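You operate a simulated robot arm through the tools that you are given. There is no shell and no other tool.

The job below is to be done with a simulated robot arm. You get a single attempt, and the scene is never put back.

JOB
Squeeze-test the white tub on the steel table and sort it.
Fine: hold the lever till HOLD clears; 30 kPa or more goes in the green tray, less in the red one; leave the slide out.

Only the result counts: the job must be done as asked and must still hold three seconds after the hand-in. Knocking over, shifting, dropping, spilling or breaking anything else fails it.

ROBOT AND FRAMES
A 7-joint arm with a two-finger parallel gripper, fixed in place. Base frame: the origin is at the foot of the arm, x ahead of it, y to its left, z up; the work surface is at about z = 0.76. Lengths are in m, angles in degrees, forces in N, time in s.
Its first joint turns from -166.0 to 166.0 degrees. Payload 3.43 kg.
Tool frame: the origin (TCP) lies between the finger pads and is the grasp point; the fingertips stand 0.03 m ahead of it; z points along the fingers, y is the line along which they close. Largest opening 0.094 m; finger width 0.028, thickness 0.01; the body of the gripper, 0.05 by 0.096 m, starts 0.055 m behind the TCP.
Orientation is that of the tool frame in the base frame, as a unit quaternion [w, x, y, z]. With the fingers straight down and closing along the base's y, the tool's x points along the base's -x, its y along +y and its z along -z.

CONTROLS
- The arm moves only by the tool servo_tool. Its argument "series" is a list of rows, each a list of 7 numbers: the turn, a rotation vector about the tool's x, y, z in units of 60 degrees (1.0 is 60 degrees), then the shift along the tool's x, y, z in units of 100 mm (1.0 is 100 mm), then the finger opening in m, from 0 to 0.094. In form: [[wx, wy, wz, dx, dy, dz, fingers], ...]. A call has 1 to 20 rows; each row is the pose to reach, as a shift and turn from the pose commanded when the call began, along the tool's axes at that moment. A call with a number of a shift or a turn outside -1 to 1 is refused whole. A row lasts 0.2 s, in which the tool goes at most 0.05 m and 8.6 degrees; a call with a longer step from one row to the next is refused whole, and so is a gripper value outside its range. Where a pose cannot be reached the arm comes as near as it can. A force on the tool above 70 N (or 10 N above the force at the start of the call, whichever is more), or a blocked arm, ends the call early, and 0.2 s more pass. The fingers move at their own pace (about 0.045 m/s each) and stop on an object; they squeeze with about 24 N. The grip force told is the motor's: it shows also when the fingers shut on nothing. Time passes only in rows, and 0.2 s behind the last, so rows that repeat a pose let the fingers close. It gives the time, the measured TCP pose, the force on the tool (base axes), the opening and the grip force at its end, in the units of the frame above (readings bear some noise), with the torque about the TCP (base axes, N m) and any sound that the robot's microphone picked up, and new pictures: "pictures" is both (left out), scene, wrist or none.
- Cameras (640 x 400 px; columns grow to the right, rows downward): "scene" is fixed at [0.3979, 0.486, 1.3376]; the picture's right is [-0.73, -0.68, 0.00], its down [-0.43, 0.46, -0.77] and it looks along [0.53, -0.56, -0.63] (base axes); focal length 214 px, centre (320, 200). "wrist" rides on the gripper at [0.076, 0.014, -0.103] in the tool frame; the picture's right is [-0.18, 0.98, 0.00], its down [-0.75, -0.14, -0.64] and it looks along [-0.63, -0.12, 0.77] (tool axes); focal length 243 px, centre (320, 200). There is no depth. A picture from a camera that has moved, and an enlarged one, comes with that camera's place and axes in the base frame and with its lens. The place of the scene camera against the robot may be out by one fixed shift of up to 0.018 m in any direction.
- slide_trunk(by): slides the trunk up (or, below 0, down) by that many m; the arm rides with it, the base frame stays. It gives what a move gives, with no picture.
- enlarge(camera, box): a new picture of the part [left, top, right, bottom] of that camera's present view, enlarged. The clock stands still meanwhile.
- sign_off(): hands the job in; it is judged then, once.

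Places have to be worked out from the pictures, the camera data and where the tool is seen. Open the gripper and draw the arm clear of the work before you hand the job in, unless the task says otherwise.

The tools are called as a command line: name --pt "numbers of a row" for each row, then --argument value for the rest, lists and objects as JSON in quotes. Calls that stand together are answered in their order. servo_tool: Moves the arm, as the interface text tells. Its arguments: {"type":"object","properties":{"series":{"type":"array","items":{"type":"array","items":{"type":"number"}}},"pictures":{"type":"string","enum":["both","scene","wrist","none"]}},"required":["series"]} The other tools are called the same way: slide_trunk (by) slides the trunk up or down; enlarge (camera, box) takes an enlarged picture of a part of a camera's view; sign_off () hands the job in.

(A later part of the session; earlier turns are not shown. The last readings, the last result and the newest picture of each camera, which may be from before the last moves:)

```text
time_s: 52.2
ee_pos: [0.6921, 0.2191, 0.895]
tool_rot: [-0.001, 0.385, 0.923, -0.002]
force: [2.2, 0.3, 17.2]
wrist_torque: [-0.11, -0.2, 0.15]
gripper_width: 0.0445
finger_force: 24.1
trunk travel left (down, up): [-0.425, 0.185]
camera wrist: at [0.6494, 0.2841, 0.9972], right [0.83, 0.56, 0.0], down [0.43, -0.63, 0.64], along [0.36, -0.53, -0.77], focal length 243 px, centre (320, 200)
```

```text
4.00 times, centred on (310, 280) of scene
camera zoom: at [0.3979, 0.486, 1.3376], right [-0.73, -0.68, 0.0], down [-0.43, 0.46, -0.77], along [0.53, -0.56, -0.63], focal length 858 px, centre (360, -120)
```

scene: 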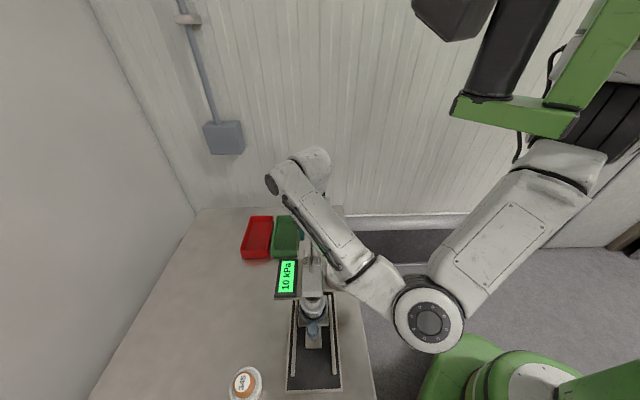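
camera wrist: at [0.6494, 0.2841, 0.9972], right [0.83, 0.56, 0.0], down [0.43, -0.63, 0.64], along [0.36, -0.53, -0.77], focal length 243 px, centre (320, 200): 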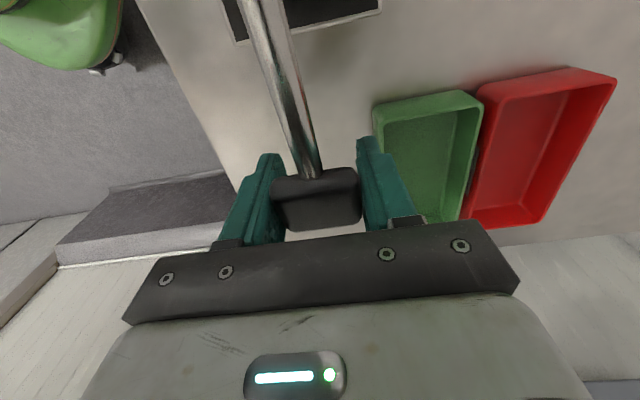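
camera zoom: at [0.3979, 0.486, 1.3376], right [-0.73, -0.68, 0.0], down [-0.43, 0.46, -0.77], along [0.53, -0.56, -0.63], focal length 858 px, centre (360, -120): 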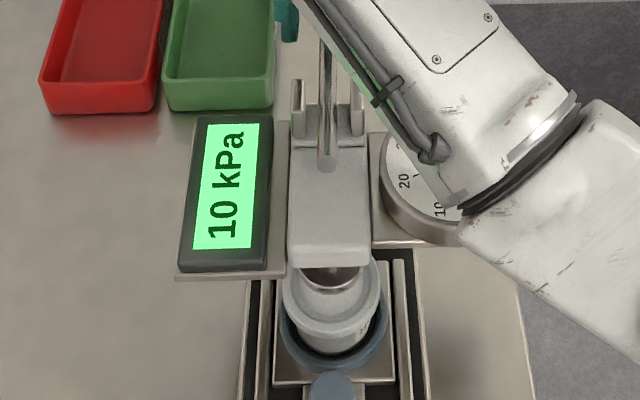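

HOLD has given way to 10 kPa. I need to know whether that's settled or the result of a partial stroke, so I'll keep holding and look again.

servo_tool --pt "0 0 0 0 0 0 0.02" --pt "0 0 0 0 0 0 0.02" --pt "0 0 0 0 0 0 0.02" --pt "0 0 0 0 0 0 0.02" --pt "0 0 0 0 0 0 0.02" --pt "0 0 0 0 0 0 0.02" --pt "0 0 0 0 0 0 0.02" --pt "0 0 0 0 0 0 0.02" --pictures "scene"

enlarge --camera "scene" --box '[250, 230, 370, 330]'

```text
time_s: 54.0
ee_pos: [0.6932, 0.2206, 0.894]
tool_rot: [0.0, 0.385, 0.923, -0.001]
force: [2.2, -0.7, 16.6]
wrist_torque: [-0.12, -0.21, 0.17]
gripper_width: 0.0443
finger_force: 23.9
trunk travel left (down, up): [-0.425, 0.185]
```

scene: 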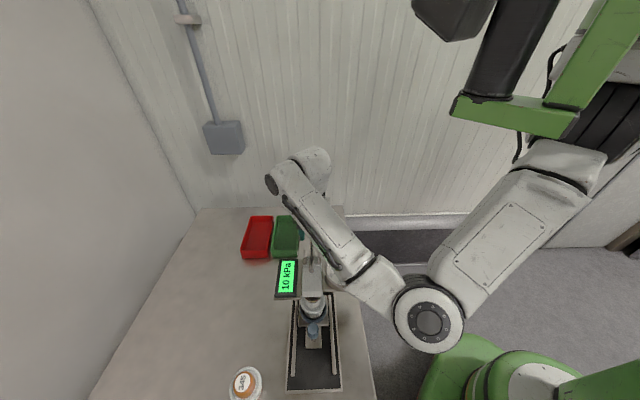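

```text
4.00 times, centred on (310, 280) of scene
camera zoom: at [0.3979, 0.486, 1.3376], right [-0.73, -0.68, 0.0], down [-0.43, 0.46, -0.77], along [0.53, -0.56, -0.63], focal length 858 px, centre (360, -120)
```

zoom: 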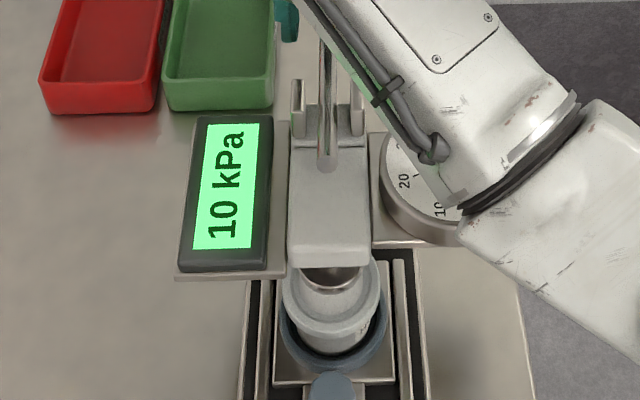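

It stays at 10 kPa, but the lever still yields softly, so it may not be at the bottom of its stroke and the reading could be from a partial squeeze. I'll press a few mm further and see whether the lever reaches its stop and whether the reading changes.

servo_tool --pt "0 0 0 0.002 0 0.02 0.02" --pt "0 0 0 0.003 0 0.04 0.02" --pt "0 0 0 0.004 0 0.06 0.02" --pt "0 0 0 0.004 0 0.06 0.02" --pictures "scene"

enlarge --camera "scene" --box '[250, 230, 370, 330]'

```text
time_s: 55.0
ee_pos: [0.6927, 0.2201, 0.8889]
tool_rot: [-0.001, 0.386, 0.923, -0.001]
force: [-0.7, -2.0, 19.0]
wrist_torque: [0.13, 0.01, 0.12]
gripper_width: 0.0442
finger_force: 24.8
trunk travel left (down, up): [-0.425, 0.185]
```

scene: 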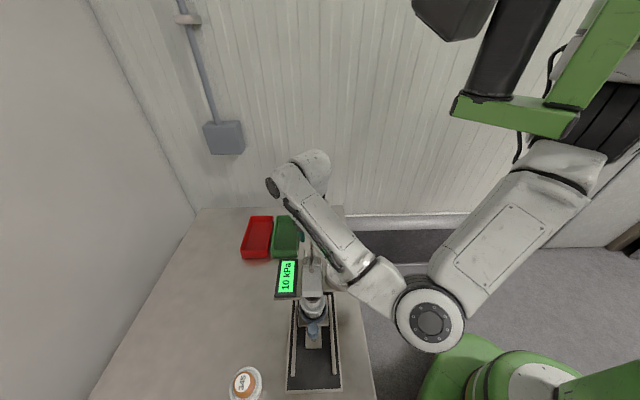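

```text
4.00 times, centred on (310, 280) of scene
camera zoom: at [0.3979, 0.486, 1.3376], right [-0.73, -0.68, 0.0], down [-0.43, 0.46, -0.77], along [0.53, -0.56, -0.63], focal length 858 px, centre (360, -120)
```

zoom: 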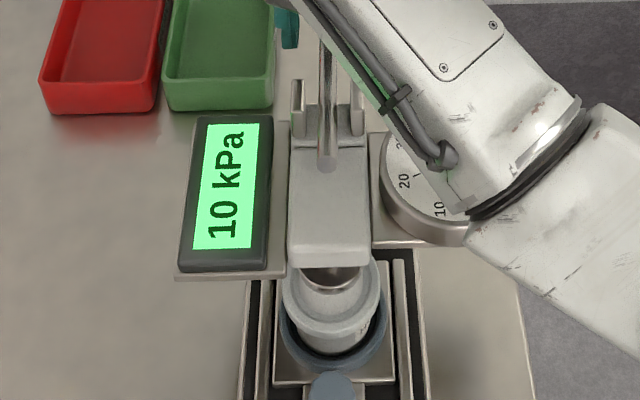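

The reading stays at 10, but the lever doesn't seem to have moved this time, so my grip may be slipping down the knob. I'll check the wrist view.

enlarge --camera "wrist" --box '[220, 80, 420, 260]'

enlarge --camera "scene" --box '[290, 225, 350, 275]'

enlarge --camera "scene" --box '[290, 275, 350, 335]'

```text
2.22 times, centred on (320, 170) of wrist
camera zoom: at [0.649, 0.2846, 0.9913], right [0.83, 0.56, 0.0], down [0.43, -0.64, 0.64], along [0.36, -0.53, -0.77], focal length 539 px, centre (320, 267)
```

zoom: 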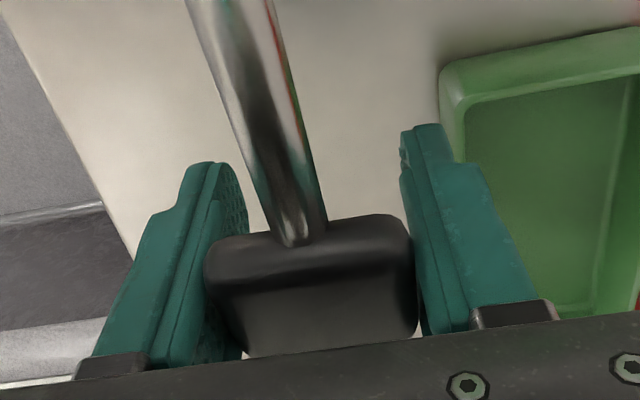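

```text
8.00 times, centred on (320, 250) of scene
camera zoom: at [0.3979, 0.486, 1.3376], right [-0.73, -0.68, 0.0], down [-0.43, 0.46, -0.77], along [0.53, -0.56, -0.63], focal length 1716 px, centre (320, -200)
```

zoom: 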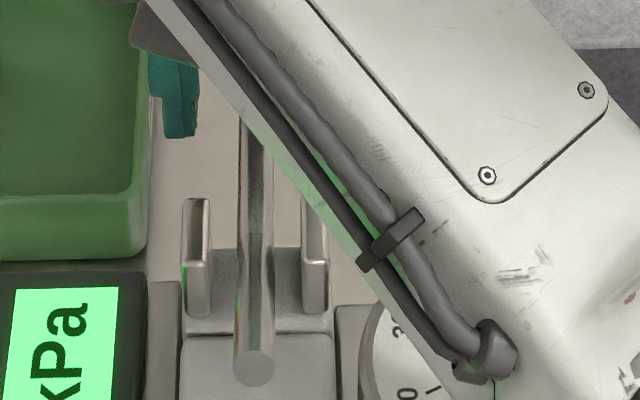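

```text
6.67 times, centred on (320, 305) of scene
camera zoom: at [0.3979, 0.486, 1.3376], right [-0.73, -0.68, 0.0], down [-0.43, 0.46, -0.77], along [0.53, -0.56, -0.63], focal length 1430 px, centre (320, -500)
```

zoom: 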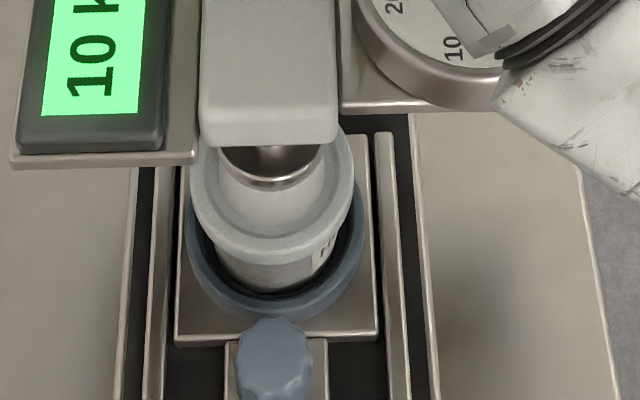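

The pads have slipped about 13 mm down the knob at roughly 19 N, so I can't tell whether the lever is at its stop. I'll lower further so the palm bears on the knob and confirm the stroke is complete, watching force and display.

servo_tool --pt "0 0 0 0 0 0.05 0.02" --pt "0 0 0 0 0 0.1 0.02" --pt "0 0 0 0 0 0.15 0.02" --pt "0 0 0 0 0 0.2 0.02" --pt "0 0 0 0 0 0.22 0.02" --pictures "both"

enlarge --camera "scene" --box '[250, 230, 370, 330]'

```text
time_s: 56.2
ee_pos: [0.691, 0.2194, 0.8678]
tool_rot: [0.0, 0.386, 0.923, -0.001]
force: [-5.2, -0.8, 18.4]
wrist_torque: [-0.06, -0.22, 0.3]
gripper_width: 0.0443
finger_force: 24.0
trunk travel left (down, up): [-0.425, 0.185]
camera wrist: at [0.649, 0.2845, 0.9689], right [0.83, 0.56, 0.0], down [0.43, -0.63, 0.64], along [0.36, -0.53, -0.77], focal length 243 px, centre (320, 200)
```

scene: 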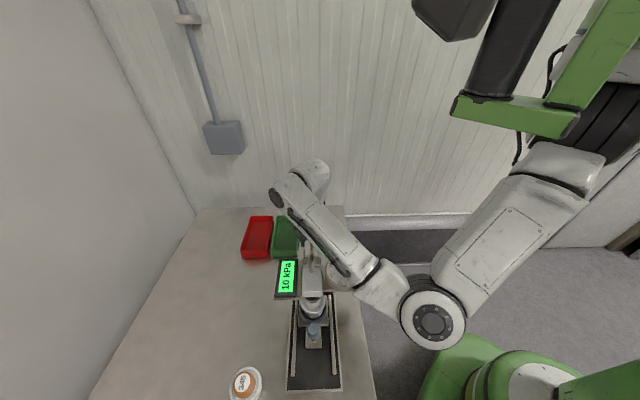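
wrist: 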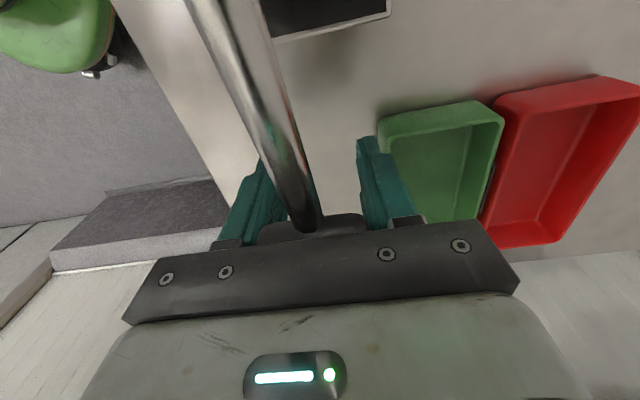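

```text
4.00 times, centred on (310, 280) of scene
camera zoom: at [0.3979, 0.486, 1.3376], right [-0.73, -0.68, 0.0], down [-0.43, 0.46, -0.77], along [0.53, -0.56, -0.63], focal length 858 px, centre (360, -120)
```

zoom: 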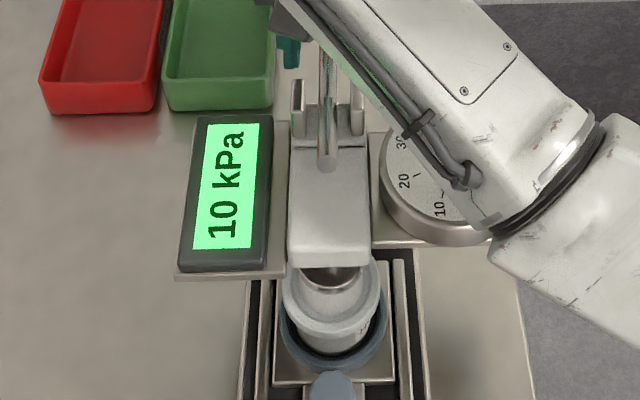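

The lever hasn't moved while my pads slid down it. The palm is nearly at the knob, so I'll make contact in small steps.

servo_tool --pt "0 0 0 0 0 0.02 0.02" --pt "0 0 0 0 0 0.04 0.02" --pt "0 0 0 0 0 0.06 0.02" --pt "0 0 0 0 0 0.06 0.02" --pictures "none"

enlarge --camera "scene" --box '[250, 230, 370, 330]'

```text
time_s: 57.2
ee_pos: [0.6912, 0.2204, 0.8638]
tool_rot: [0.001, 0.386, 0.922, 0.001]
force: [-0.5, -3.9, 61.3]
wrist_torque: [1.35, 1.57, 0.16]
gripper_width: 0.0444
finger_force: 23.6
trunk travel left (down, up): [-0.425, 0.185]
```

```text
4.00 times, centred on (310, 280) of scene
camera zoom: at [0.3979, 0.486, 1.3376], right [-0.73, -0.68, 0.0], down [-0.43, 0.46, -0.77], along [0.53, -0.56, -0.63], focal length 858 px, centre (360, -120)
```

zoom: 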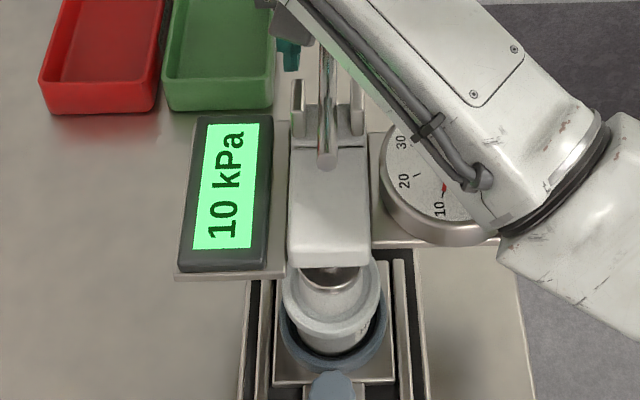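

At 61 N the lever doesn't budge, so it is at its stop, and the display holds 10 kPa. I'll check the dial as well.

enlarge --camera "scene" --box '[340, 255, 376, 295]'

```text
10.00 times, centred on (358, 275) of scene
camera zoom: at [0.3979, 0.486, 1.3376], right [-0.73, -0.68, 0.0], down [-0.43, 0.46, -0.77], along [0.53, -0.56, -0.63], focal length 2145 px, centre (-60, -550)
```

zoom: 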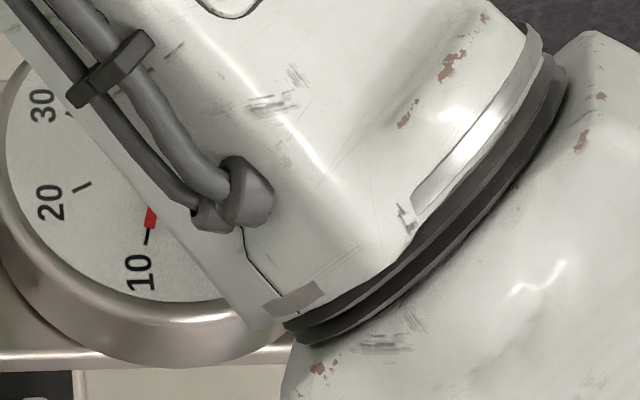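

The dial also reads 10. That's below 30, so the tub goes in the red tray. I'll guide the lever back up along its arc so it doesn't snap.

servo_tool --pt "0 0 0 0 0 -0.07 0.02" --pt "0 0 0 0.004 0 -0.17 0.02" --pt "0 0 0 0.012 0 -0.27 0.02" --pt "0 0 0 0.03 0 -0.37 0.02" --pt "0 0 0 0.055 0 -0.47 0.02" --pt "0 0 0 0.085 0 -0.57 0.02" --pt "0 0 0 0.11 0 -0.64 0.02" --pt "0 0 0 0.11 0 -0.64 0.02" --pictures "both"

```text
time_s: 59.0
ee_pos: [0.6836, 0.2286, 0.9228]
tool_rot: [-0.001, 0.385, 0.923, -0.001]
force: [-7.7, -14.5, -19.0]
wrist_torque: [0.64, -0.33, 0.35]
gripper_width: 0.0444
finger_force: 23.8
trunk travel left (down, up): [-0.425, 0.185]
camera wrist: at [0.6421, 0.2919, 1.0264], right [0.83, 0.56, 0.0], down [0.43, -0.63, 0.64], along [0.36, -0.53, -0.77], focal length 243 px, centre (320, 200)
```

scene: 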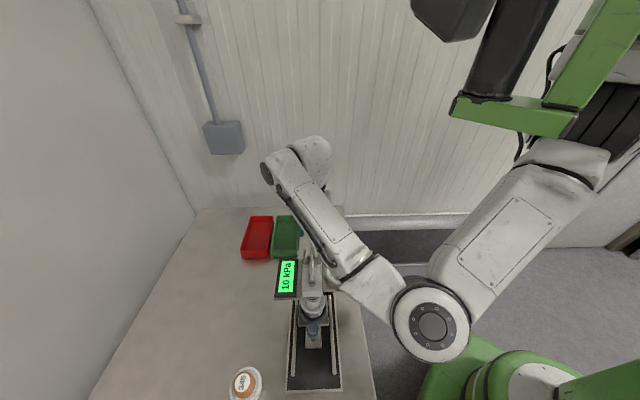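
wrist: 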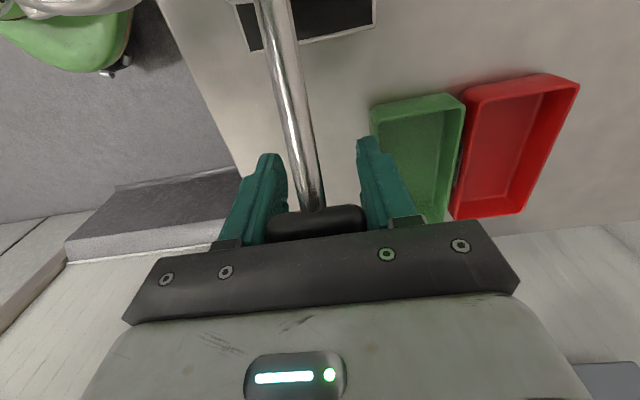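

The lever is back at its upper stop and the display retains 10 kPa. I'll release the knob and lift straight off.

servo_tool --pt "0 0 0 0 -0.005 0.02 0.02" --pt "0 0 0 0 -0.005 0.02 0.05" --pt "0 0 0 0 -0.005 0.02 0.07" --pt "0 0 0 0 -0.005 0.02 0.09" --pt "0 0 0 0 0 -0.2 0.09" --pt "0 0 0 0 0 -0.5 0.09" --pt "0 0 0 0 0 -0.8 0.09" --pt "0 0 0 0 0 -1.0 0.09" --pictures "both"

enlarge --camera "scene" --box '[250, 230, 370, 330]'

```text
time_s: 60.8
ee_pos: [0.6852, 0.2276, 1.0248]
tool_rot: [-0.001, 0.385, 0.923, -0.001]
force: [-0.6, 0.1, -0.2]
wrist_torque: [0.0, -0.01, 0.01]
gripper_width: 0.0897
finger_force: 0.1
trunk travel left (down, up): [-0.425, 0.185]
camera wrist: at [0.6419, 0.2923, 1.1268], right [0.83, 0.56, 0.0], down [0.43, -0.63, 0.64], along [0.36, -0.53, -0.77], focal length 243 px, centre (320, 200)
```

scene: 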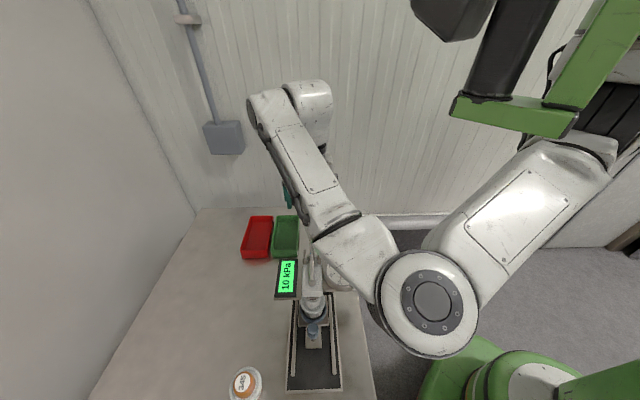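
wrist: 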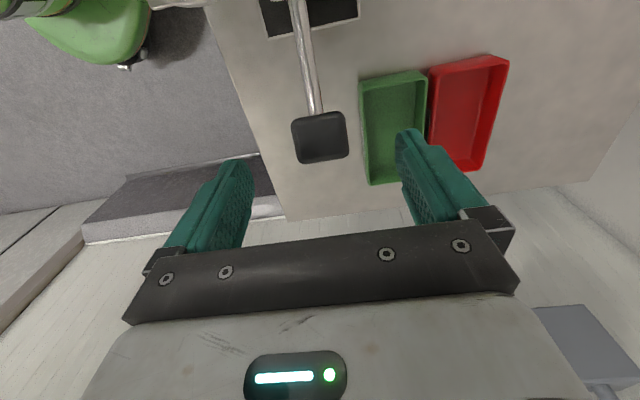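

```text
4.00 times, centred on (310, 280) of scene
camera zoom: at [0.3979, 0.486, 1.3376], right [-0.73, -0.68, 0.0], down [-0.43, 0.46, -0.77], along [0.53, -0.56, -0.63], focal length 858 px, centre (360, -120)
```

zoom: 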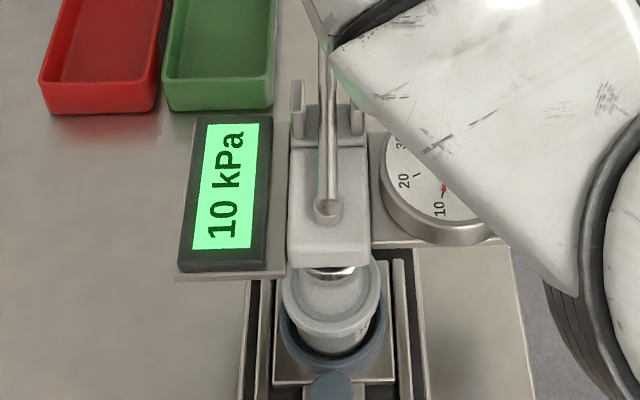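

The lever is up, the plunger has lifted off, and the display keeps 10 kPa. I'll fly back over the press to the outer side of the slide's knob.

servo_tool --pt "0 0 0 0 0 -0.4 0.09" --pt "0 0 0 0 0 -0.8 0.09" --pt "0 0 0 0.3 0 -0.9 0.09" --pt "0 0 0 0.7 0 -0.9 0.09" --pt "0 0 0 1.0 0 -0.9 0.09" --pictures "none"

servo_tool --pt "0 0 0 0.4 0 0 0.09" --pt "0 0 0 0.8 0 0 0.09" --pt "0 0 0 1.0 0 0 0.09" --pictures "none"

servo_tool --pt "0 0 0 0.25 0 0 0.09" --pt "0 0 0 0.49 0 0.1 0.08" --pt "0 0 0 0.49 0 0.4 0.07" --pt "0 0 0 0.49 0 0.7 0.06" --pt "0 0 0 0.49 0 1.0 0.06" --pt "0 0 0 0.49 0 1.0 0.06" --pictures "both"

```text
time_s: 62.0
ee_pos: [0.6131, 0.2987, 1.1165]
tool_rot: [-0.001, 0.386, 0.922, -0.001]
force: [-0.4, 0.2, -0.5]
wrist_torque: [0.02, 0.0, -0.02]
gripper_width: 0.0903
finger_force: 0.1
trunk travel left (down, up): [-0.425, 0.185]
```

```text
time_s: 62.8
ee_pos: [0.5439, 0.3718, 1.1146]
tool_rot: [-0.001, 0.386, 0.922, -0.001]
force: [0.0, 0.7, 0.6]
wrist_torque: [0.0, 0.01, 0.02]
gripper_width: 0.0901
finger_force: 0.0
trunk travel left (down, up): [-0.425, 0.185]
```

```text
time_s: 64.2
ee_pos: [0.51, 0.4047, 1.0141]
tool_rot: [-0.001, 0.385, 0.923, 0.0]
force: [-0.6, 0.1, -0.3]
wrist_torque: [-0.02, 0.03, 0.02]
gripper_width: 0.06
finger_force: 0.0
trunk travel left (down, up): [-0.425, 0.185]
camera wrist: at [0.4667, 0.4702, 1.1168], right [0.83, 0.56, 0.0], down [0.43, -0.63, 0.64], along [0.36, -0.53, -0.77], focal length 243 px, centre (320, 200)
```

scene: 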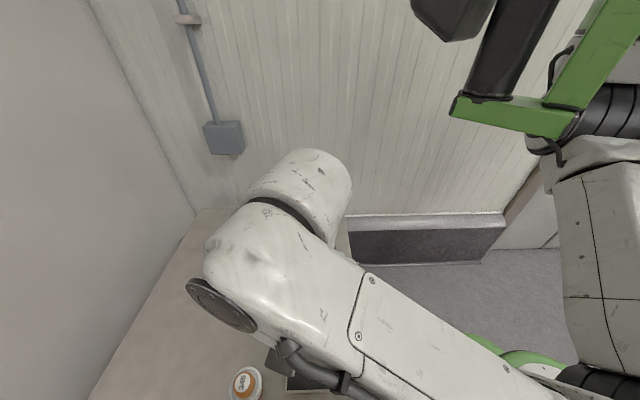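
wrist: 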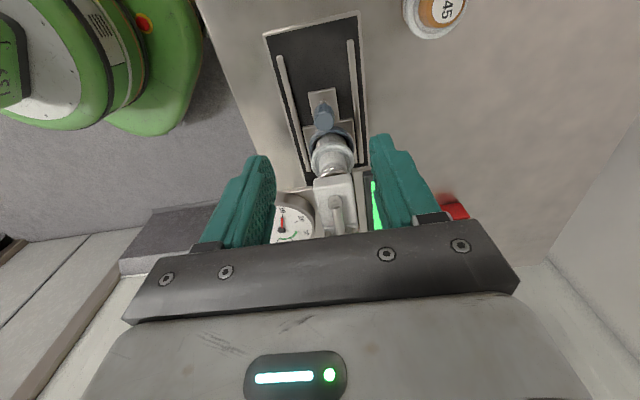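

The slide is still in and the tub is upright. I'll descend to the earlier waypoint, tilt again, then advance along the tool axis onto the knob.

servo_tool --pt "0 0 0 0 0 0.3 0.06" --pt "0 0 0 0 0 0.6 0.06" --pt "0 -0.1 0 0 0 0.9 0.06" --pt "0 -0.2 0 0 0 0.9 0.06" --pt "0 -0.3 0 0 0 0.9 0.06" --pt "0 -0.37 0 0 0 0.9 0.06" --pt "0 -0.37 0 0 0 0.9 0.06" --pictures "wrist"

enlarge --camera "wrist" --box '[220, 60, 420, 240]'

```text
time_s: 65.8
ee_pos: [0.5107, 0.4057, 0.9257]
tool_rot: [0.177, 0.378, 0.906, -0.074]
force: [0.4, 0.4, -0.6]
wrist_torque: [0.0, -0.03, -0.01]
gripper_width: 0.06
finger_force: 0.0
trunk travel left (down, up): [-0.425, 0.185]
camera wrist: at [0.4435, 0.4932, 0.9905], right [0.82, 0.57, 0.07], down [0.22, -0.42, 0.88], along [0.53, -0.71, -0.47], focal length 243 px, centre (320, 200)
```

wrist: 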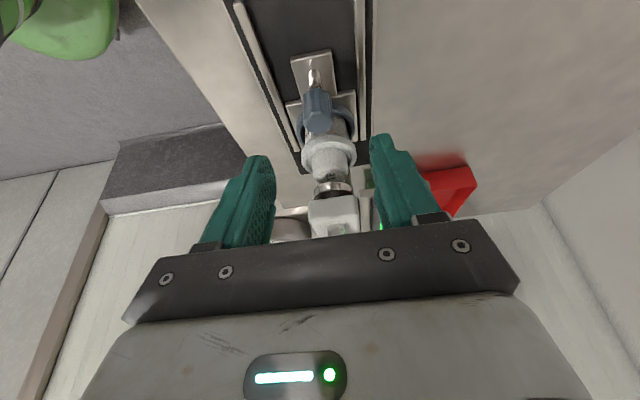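

```text
2.22 times, centred on (320, 150) of wrist
camera zoom: at [0.4435, 0.4932, 0.9905], right [0.82, 0.57, 0.07], down [0.22, -0.42, 0.88], along [0.53, -0.71, -0.47], focal length 539 px, centre (320, 311)
```

zoom: 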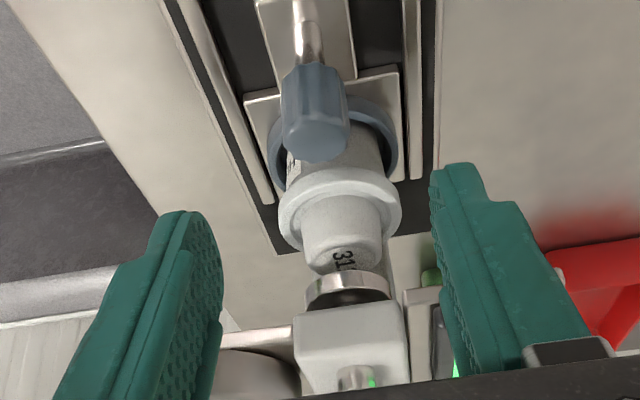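

The plunger has cleared the tub and the knob is in line. I'll advance onto the knob and close.

servo_tool --pt "0 0 0 0 0 0.3 0.06" --pt "0 0 0 0 0 0.6 0.06" --pt "0 0 0 0 0 0.85 0.06" --pt "0 0 0 0 0 1.0 0.06" --pt "0 0 0 0 0 1.0 0.03" --pt "0 0 0 0 0 1.0 0.01" --pt "0 0 0 0 0 1.0 0.01" --pt "0 0 0 0 0 1.0 0.01" --pictures "wrist"

```text
time_s: 67.6
ee_pos: [0.5356, 0.3784, 0.832]
tool_rot: [0.176, 0.378, 0.906, -0.076]
force: [-17.6, -16.3, 0.3]
wrist_torque: [-0.13, 0.05, 0.24]
gripper_width: 0.0266
finger_force: 24.4
trunk travel left (down, up): [-0.425, 0.185]
camera wrist: at [0.4693, 0.4657, 0.8979], right [0.82, 0.57, 0.06], down [0.22, -0.42, 0.88], along [0.53, -0.71, -0.47], focal length 243 px, centre (320, 200)
```

wrist: 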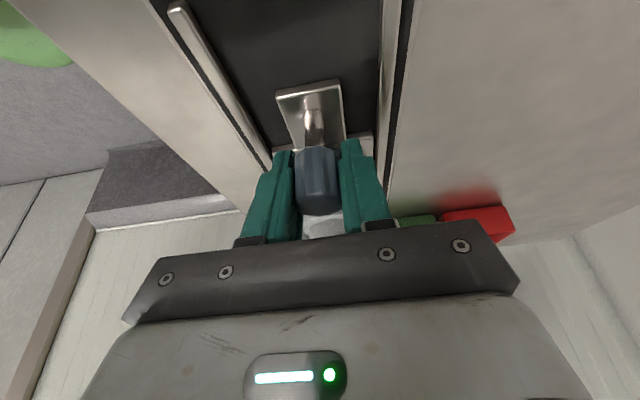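

Gripped, with a 24 N lateral bias. I'll shift about 1.3 mm to relieve it and then pull the slide out horizontally by 45 mm.

servo_tool --pt "0 0 0 0 -0.013 0 0.01" --pt "0 0 0 0.046 -0.013 -0.019 0.01" --pt "0 0 0 0.12 -0.013 -0.049 0.01" --pt "0 0 0 0.2 -0.013 -0.082 0.01" --pt "0 0 0 0.28 -0.013 -0.114 0.01" --pt "0 0 0 0.36 -0.013 -0.147 0.01" --pt "0 0 0 0.417 -0.013 -0.17 0.01" --pt "0 0 0 0.417 -0.013 -0.17 0.01" --pictures "wrist"

```text
time_s: 69.4
ee_pos: [0.5018, 0.4101, 0.8325]
tool_rot: [0.176, 0.377, 0.906, -0.074]
force: [-1.7, -2.4, -0.5]
wrist_torque: [0.05, 0.03, 0.06]
gripper_width: 0.0263
finger_force: 24.0
trunk travel left (down, up): [-0.425, 0.185]
camera wrist: at [0.4369, 0.4976, 0.8981], right [0.82, 0.57, 0.07], down [0.22, -0.42, 0.88], along [0.53, -0.7, -0.47], focal length 243 px, centre (320, 200)
```

wrist: 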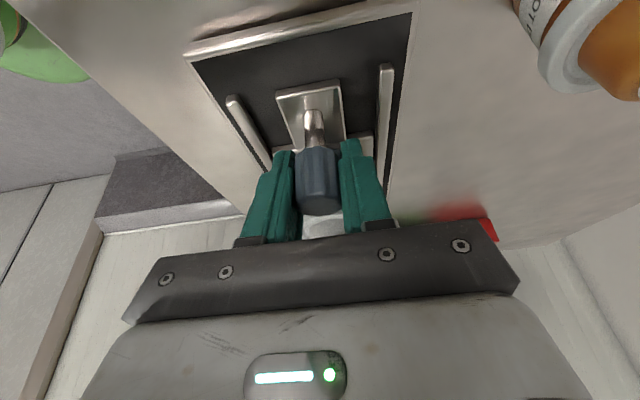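

The slide follows freely. I'll open, untilt to vertical so the camera stays clear of the green tub, and regrip.

servo_tool --pt "0 0 0 0 0 0 0.045" --pt "0 0 0 0 0 0 0.06" --pt "0 0.1 0 0 0 0 0.06" --pt "0 0.2 0 0 0 0 0.06" --pt "0 0.3 0 0 0 0 0.06" --pt "0 0.37 0 0 0 0 0.06" --pt "0 0.37 0 0 0 0 0.06" --pt "0 0.37 0 0 0 0 0.03" --pt "0 0.37 0 0 0 0 0.01" --pt "0 0.37 0 0 0 0 0.01" --pt "0 0.37 0 0 0 0 0.01" --pictures "wrist"

```text
time_s: 71.8
ee_pos: [0.503, 0.4096, 0.8324]
tool_rot: [-0.001, 0.385, 0.923, 0.0]
force: [-1.0, -0.2, -0.9]
wrist_torque: [0.26, -0.08, 0.04]
gripper_width: 0.0237
finger_force: 23.9
trunk travel left (down, up): [-0.425, 0.185]
camera wrist: at [0.4605, 0.4739, 0.9346], right [0.83, 0.56, 0.0], down [0.43, -0.63, 0.64], along [0.36, -0.53, -0.77], focal length 243 px, centre (320, 200)
```

wrist: 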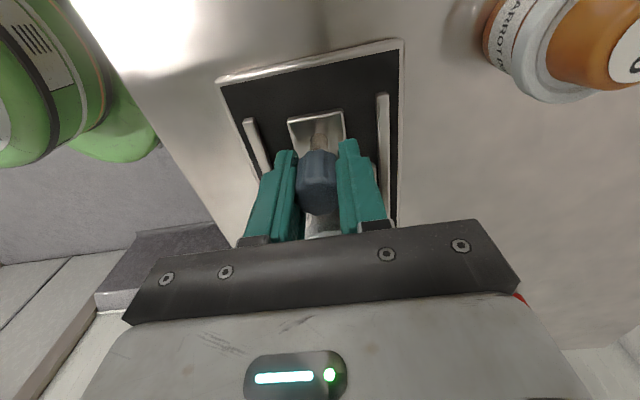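

Regripped vertically. I'll pull the remaining 48 mm or so back to the slide's original out position.

servo_tool --pt "0 0 0 0.07 0 0 0.01" --pt "0 0 0 0.16 0 0 0.01" --pt "0 0 0 0.25 0 0 0.01" --pt "0 0 0 0.34 0 0 0.01" --pt "0 0 0 0.42 0 0 0.01" --pt "0 0 0 0.47 0 0 0.01" --pt "0 0 0 0.47 0 0 0.01" --pictures "wrist"

servo_tool --pt "0 0 0 0.02 0 0 0.01" --pt "0 0 0 0.03 0 0 0.01" --pt "0 0 0 0.03 0 0 0.01" --pictures "none"

```text
time_s: 73.4
ee_pos: [0.4724, 0.4421, 0.8317]
tool_rot: [0.001, 0.387, 0.922, -0.001]
force: [11.4, -13.4, 4.2]
wrist_torque: [0.44, -0.51, 0.0]
gripper_width: 0.0242
finger_force: 24.0
trunk travel left (down, up): [-0.425, 0.185]
camera wrist: at [0.4294, 0.5056, 0.9341], right [0.83, 0.56, 0.0], down [0.43, -0.64, 0.64], along [0.36, -0.53, -0.77], focal length 243 px, centre (320, 200)
```

wrist: 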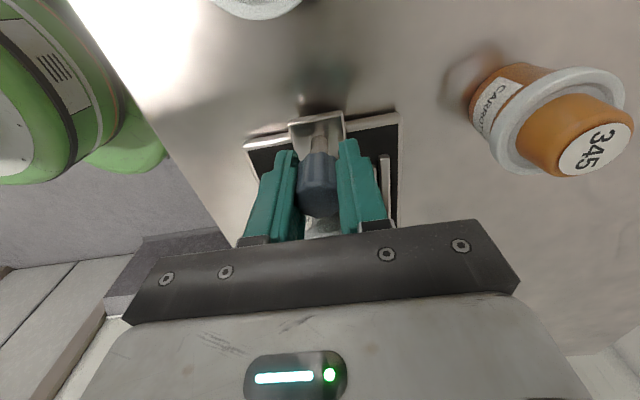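

```text
time_s: 74.2
ee_pos: [0.4686, 0.4455, 0.8317]
tool_rot: [-0.002, 0.385, 0.923, -0.003]
force: [9.4, -9.3, -4.5]
wrist_torque: [0.47, 0.22, 0.03]
gripper_width: 0.024
finger_force: 24.9
trunk travel left (down, up): [-0.425, 0.185]
```

The outer stop is reached, back at the original knob position of about (0.469, 0.445). I'll release and rise to look.

servo_tool --pt "0 0 0 -0.01 0 0 0.01" --pt "0 0 0 -0.01 0 0 0.045" --pt "0 0 0 -0.01 0 0 0.06" --pt "0 0 0 -0.01 0 0 0.06" --pt "0 0 0 -0.01 0 -0.25 0.06" --pt "0 0 0 -0.01 0 -0.5 0.06" --pt "0 0 0 -0.01 0 -0.8 0.06" --pt "0 0 0 -0.01 0 -1.0 0.08" --pt "0 0 0 -0.01 0 -1.0 0.09" --pictures "wrist"

enlarge --camera "wrist" --box '[250, 60, 410, 240]'

```text
time_s: 76.2
ee_pos: [0.4687, 0.4439, 0.9324]
tool_rot: [0.0, 0.385, 0.923, -0.001]
force: [-0.2, -0.2, -0.7]
wrist_torque: [0.0, -0.01, 0.01]
gripper_width: 0.0899
finger_force: 0.0
trunk travel left (down, up): [-0.425, 0.185]
camera wrist: at [0.4259, 0.5085, 1.0348], right [0.83, 0.56, 0.0], down [0.43, -0.63, 0.64], along [0.36, -0.53, -0.77], focal length 243 px, centre (320, 200)
```

wrist: 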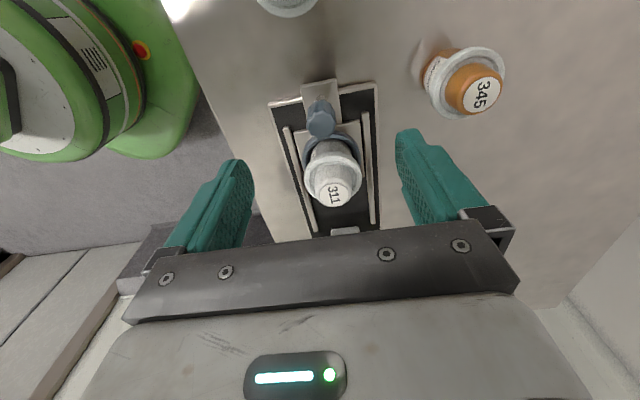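

```text
2.22 times, centred on (330, 150) of wrist
camera zoom: at [0.4259, 0.5085, 1.0348], right [0.83, 0.56, 0.0], down [0.43, -0.63, 0.64], along [0.36, -0.53, -0.77], focal length 539 px, centre (298, 311)
```

zoom: 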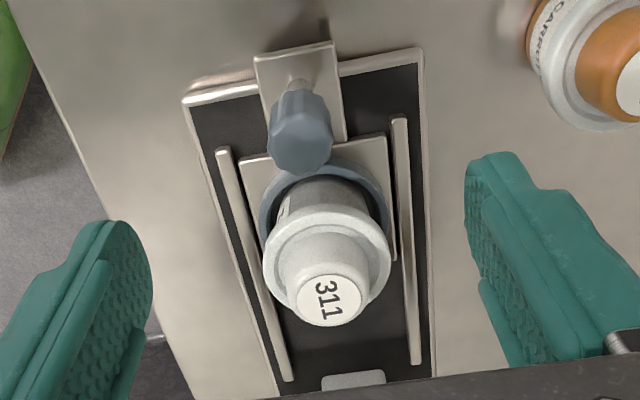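

The slide is out and the tub is still upright at about (0.515, 0.399). I'll rotate back to zero yaw and centre over the tub.

servo_tool --pt "0 0 -0.13 -0.1 0 0 0.09" --pt "0 0 -0.26 -0.22 0 0 0.09" --pt "0 0 -0.39 -0.34 0 0 0.09" --pt "0 0 -0.52 -0.46 0.004 0 0.09" --pt "0 0 -0.64 -0.58 0.008 0 0.09" --pt "0 0 -0.757 -0.653 0.008 0 0.09" --pt "0 0 -0.757 -0.653 0.008 0 0.09" --pictures "wrist"

enlarge --camera "wrist" --box '[220, 50, 420, 220]'

```text
time_s: 77.8
ee_pos: [0.5156, 0.3994, 0.9306]
tool_rot: [-0.001, -0.002, 1.0, 0.0]
force: [0.7, -0.9, 0.0]
wrist_torque: [0.02, -0.02, -0.01]
gripper_width: 0.0904
finger_force: 0.0
trunk travel left (down, up): [-0.425, 0.185]
camera wrist: at [0.4399, 0.4123, 1.0343], right [0.18, 0.98, 0.0], down [0.76, -0.14, 0.64], along [0.63, -0.12, -0.77], focal length 243 px, centre (320, 200)
```

wrist: 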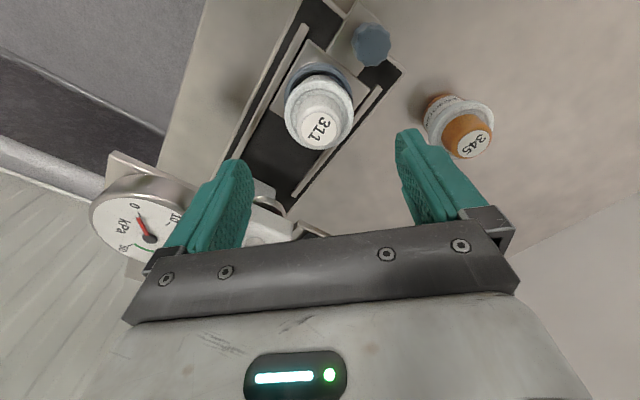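

```text
2.35 times, centred on (320, 135) of wrist
camera zoom: at [0.4399, 0.4123, 1.0343], right [0.18, 0.98, 0.0], down [0.76, -0.14, 0.64], along [0.63, -0.12, -0.77], focal length 571 px, centre (320, 353)
```

zoom: 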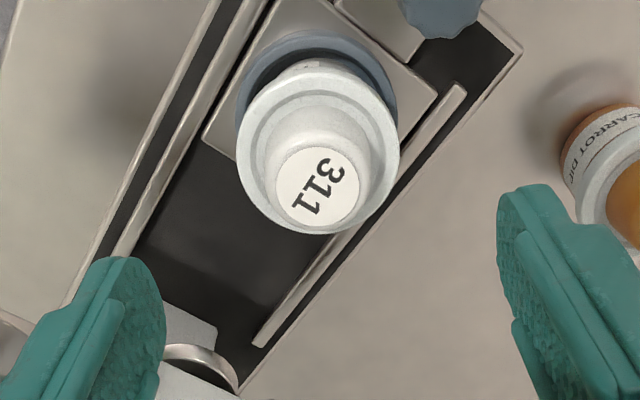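

Tub centre at (0.5145, 0.3977). I'll descend to the previous grip height of 0.846 and close.

servo_tool --pt "0 0 0 0.01 -0.015 0.25 0.085" --pt "0 0 0 0.01 -0.015 0.5 0.085" --pt "0 0 0 0.01 -0.015 0.75 0.085" --pt "0 0 0 0.01 -0.015 0.845 0.085" --pt "0 0 0 0.01 -0.015 0.845 0.085" --pt "0 0 0 0.01 -0.015 0.845 0.05" --pt "0 0 0 0.01 -0.015 0.845 0.03" --pt "0 0 0 0.01 -0.015 0.845 0.03" --pt "0 0 0 0.01 -0.015 0.845 0.03" --pictures "wrist"

```text
time_s: 79.8
ee_pos: [0.5147, 0.3958, 0.8461]
tool_rot: [-0.001, 0.0, 1.0, -0.001]
force: [0.8, -0.2, -1.6]
wrist_torque: [0.0, -0.01, 0.0]
gripper_width: 0.0585
finger_force: 24.1
trunk travel left (down, up): [-0.425, 0.185]
camera wrist: at [0.4389, 0.4105, 0.95], right [0.18, 0.98, 0.0], down [0.75, -0.14, 0.64], along [0.63, -0.12, -0.77], focal length 243 px, centre (320, 200)
```

wrist: 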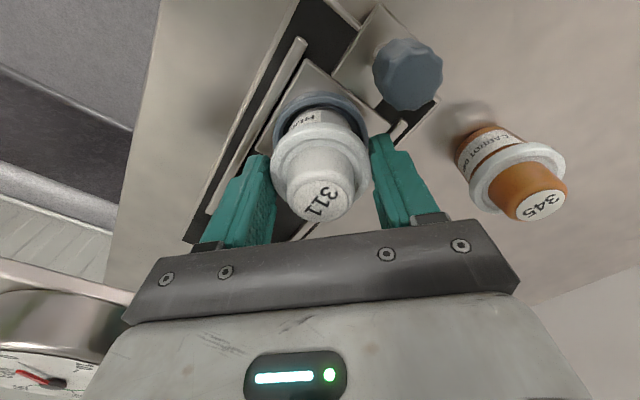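

Gripped at 0.0585. I'll lift the tub straight out of the cup.

servo_tool --pt "0 0 0 0 0 -0.15 0.03" --pt "0 0 0 0 0 -0.4 0.03" --pt "0 0 0 0 0 -0.7 0.03" --pt "0 0 0 0 0 -1.0 0.03" --pictures "wrist"

servo_tool --pt "0 0 0 -0.1 0.1 -0.3 0.03" --pt "0 0 0 -0.3 0.3 -0.5 0.03" --pt "0 0 0 -0.5 0.4 -0.7 0.03" --pt "0 0 0 -0.8 0.45 -0.8 0.03" --pt "0 0 0 -1.0 0.5 -0.8 0.03" --pt "0 0 0 -1.0 0.5 -0.8 0.03" --pictures "both"

```text
time_s: 80.8
ee_pos: [0.515, 0.3973, 0.9461]
tool_rot: [-0.001, -0.001, 1.0, -0.001]
force: [0.8, -0.3, -1.4]
wrist_torque: [0.0, -0.02, 0.0]
gripper_width: 0.0589
finger_force: 24.0
trunk travel left (down, up): [-0.425, 0.185]
camera wrist: at [0.4391, 0.4119, 1.0494], right [0.18, 0.98, 0.0], down [0.76, -0.14, 0.64], along [0.63, -0.12, -0.77], focal length 243 px, centre (320, 200)
```

wrist: 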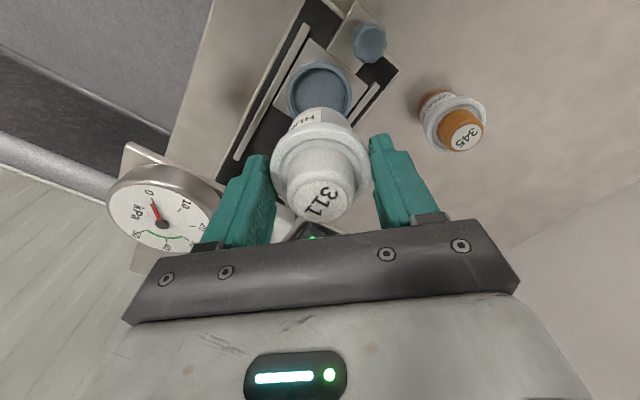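

```text
time_s: 82.2
ee_pos: [0.6157, 0.4457, 1.0277]
tool_rot: [-0.001, -0.001, 1.0, 0.0]
force: [-0.5, 0.9, -1.1]
wrist_torque: [0.03, -0.02, 0.0]
gripper_width: 0.0591
finger_force: 24.3
trunk travel left (down, up): [-0.425, 0.185]
camera wrist: at [0.5388, 0.4615, 1.1297], right [0.18, 0.98, 0.0], down [0.75, -0.14, 0.64], along [0.63, -0.12, -0.77], focal length 243 px, centre (320, 200)
```

scene: 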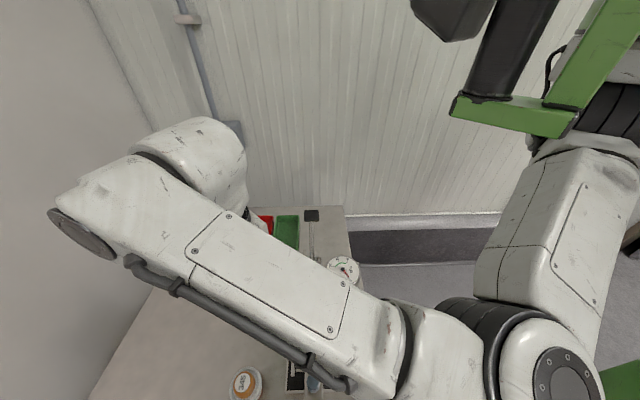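
wrist: 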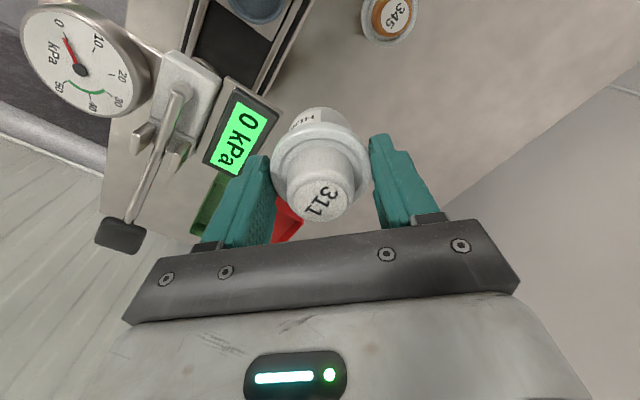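

The tub came out cleanly and the slide stayed out (the display reset to 0 once it was removed). I'll carry the tub toward the red tray, yawing -45° so the fingers close along the tray's long side.

servo_tool --pt "0 0 -0.12 -0.15 -0.03 0 0.03" --pt "0 0 -0.25 -0.32 -0.08 0 0.03" --pt "0 0 -0.38 -0.5 -0.13 0 0.03" --pt "0 0 -0.5 -0.68 -0.18 0 0.03" --pt "0 0 -0.63 -0.85 -0.24 0 0.03" --pt "0 0 -0.75 -1.0 -0.3 0 0.03" --pt "0 0 -0.75 -1.0 -0.3 0 0.03" --pictures "both"

enlarge --camera "wrist" --box '[100, 60, 340, 240]'

```text
time_s: 83.8
ee_pos: [0.7144, 0.4179, 1.0278]
tool_rot: [-0.002, -0.384, 0.923, 0.0]
force: [-0.2, -0.3, -1.0]
wrist_torque: [0.02, 0.06, 0.03]
gripper_width: 0.0587
finger_force: 23.7
trunk travel left (down, up): [-0.425, 0.185]
camera wrist: at [0.6513, 0.3736, 1.1301], right [-0.57, 0.82, 0.0], down [0.63, 0.44, 0.64], along [0.53, 0.36, -0.77], focal length 243 px, centre (320, 200)
```

scene: 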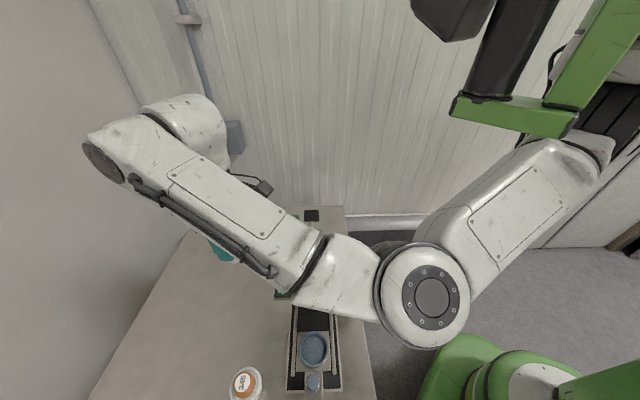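
wrist: 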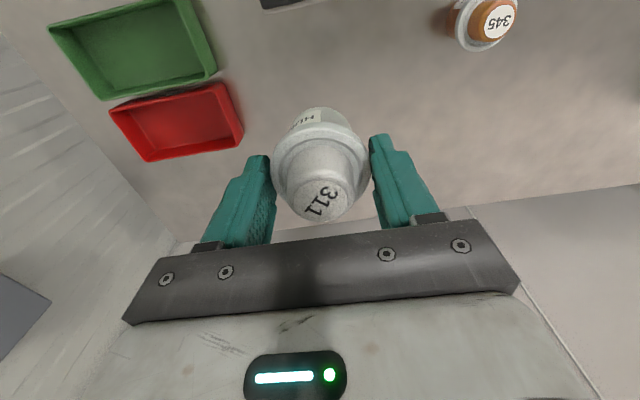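

```text
2.22 times, centred on (220, 150) of wrist
camera zoom: at [0.6513, 0.3736, 1.1301], right [-0.57, 0.82, 0.0], down [0.63, 0.44, 0.64], along [0.53, 0.36, -0.77], focal length 539 px, centre (542, 311)
```

zoom: 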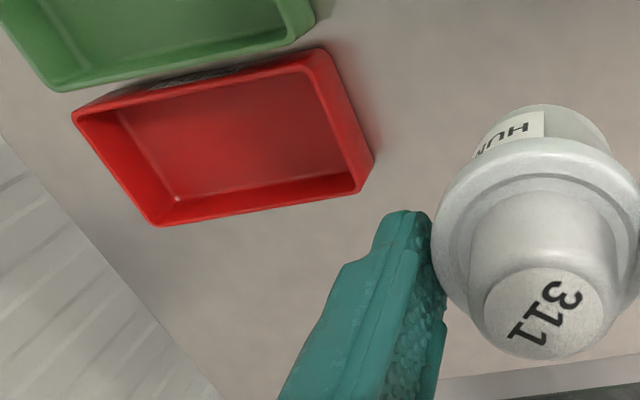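

The red tray's rim corners put its centre at about (0.885, 0.285), with the long side along (0.73, -0.68). I'll aim for (0.870, 0.297) inside it and move there at height in two steps.

servo_tool --pt "0 0 0 -0.02 -0.2 0 0.03" --pt "0 0 0 -0.05 -0.45 0 0.03" --pt "0 0 0 -0.08 -0.7 0 0.03" --pt "0 0 0 -0.12 -0.98 0 0.03" --pictures "none"

servo_tool --pt "0 0 0 -0.03 -0.3 0 0.03" --pt "0 0 0 -0.06 -0.6 0.1 0.03" --pt "0 0 0 -0.1 -0.8 0.3 0.03" --pt "0 0 0 -0.12 -0.98 0.5 0.03" --pt "0 0 0 -0.12 -0.98 0.5 0.03" --pictures "both"

enlarge --camera "wrist" --box '[200, 20, 440, 220]'

```text
time_s: 84.8
ee_pos: [0.7928, 0.3558, 1.0277]
tool_rot: [-0.001, -0.383, 0.924, 0.0]
force: [-0.3, 0.1, -1.5]
wrist_torque: [-0.02, -0.06, 0.01]
gripper_width: 0.0589
finger_force: 24.1
trunk travel left (down, up): [-0.425, 0.185]
```

```text
time_s: 86.0
ee_pos: [0.87, 0.2959, 0.9777]
tool_rot: [-0.001, -0.383, 0.924, 0.0]
force: [-0.3, -0.6, -0.9]
wrist_torque: [0.02, -0.01, -0.04]
gripper_width: 0.0589
finger_force: 24.1
trunk travel left (down, up): [-0.425, 0.185]
camera wrist: at [0.8073, 0.2521, 1.0798], right [-0.57, 0.82, 0.0], down [0.63, 0.43, 0.64], along [0.53, 0.36, -0.77], focal length 243 px, centre (320, 200)
```

scene: 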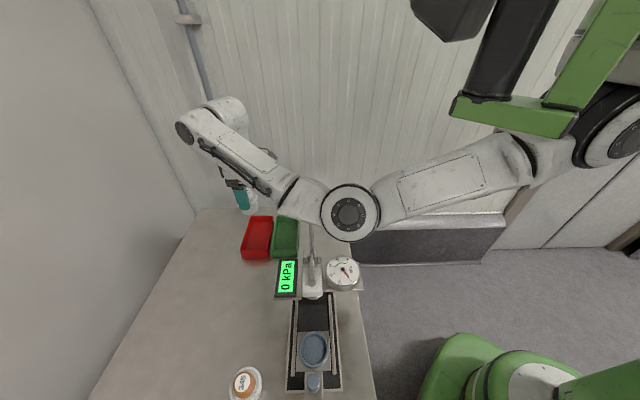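
wrist: 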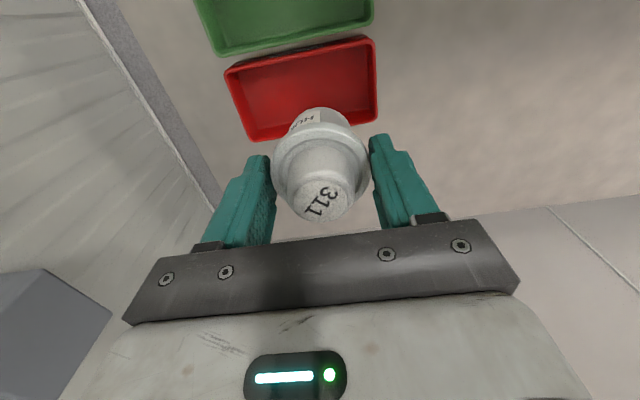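

```text
2.00 times, centred on (320, 120) of wrist
camera zoom: at [0.8073, 0.2521, 1.0798], right [-0.57, 0.82, 0.0], down [0.63, 0.43, 0.64], along [0.53, 0.36, -0.77], focal length 485 px, centre (320, 360)
```

zoom: 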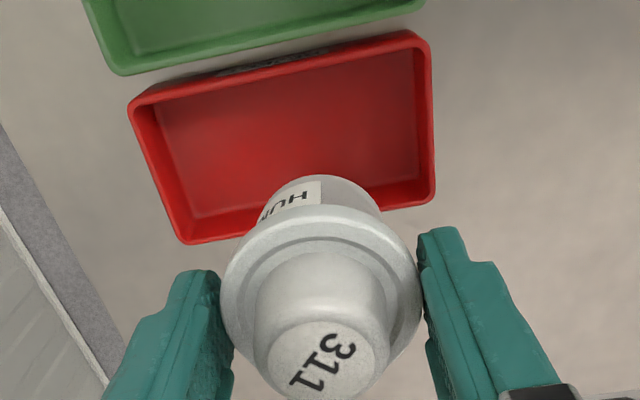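

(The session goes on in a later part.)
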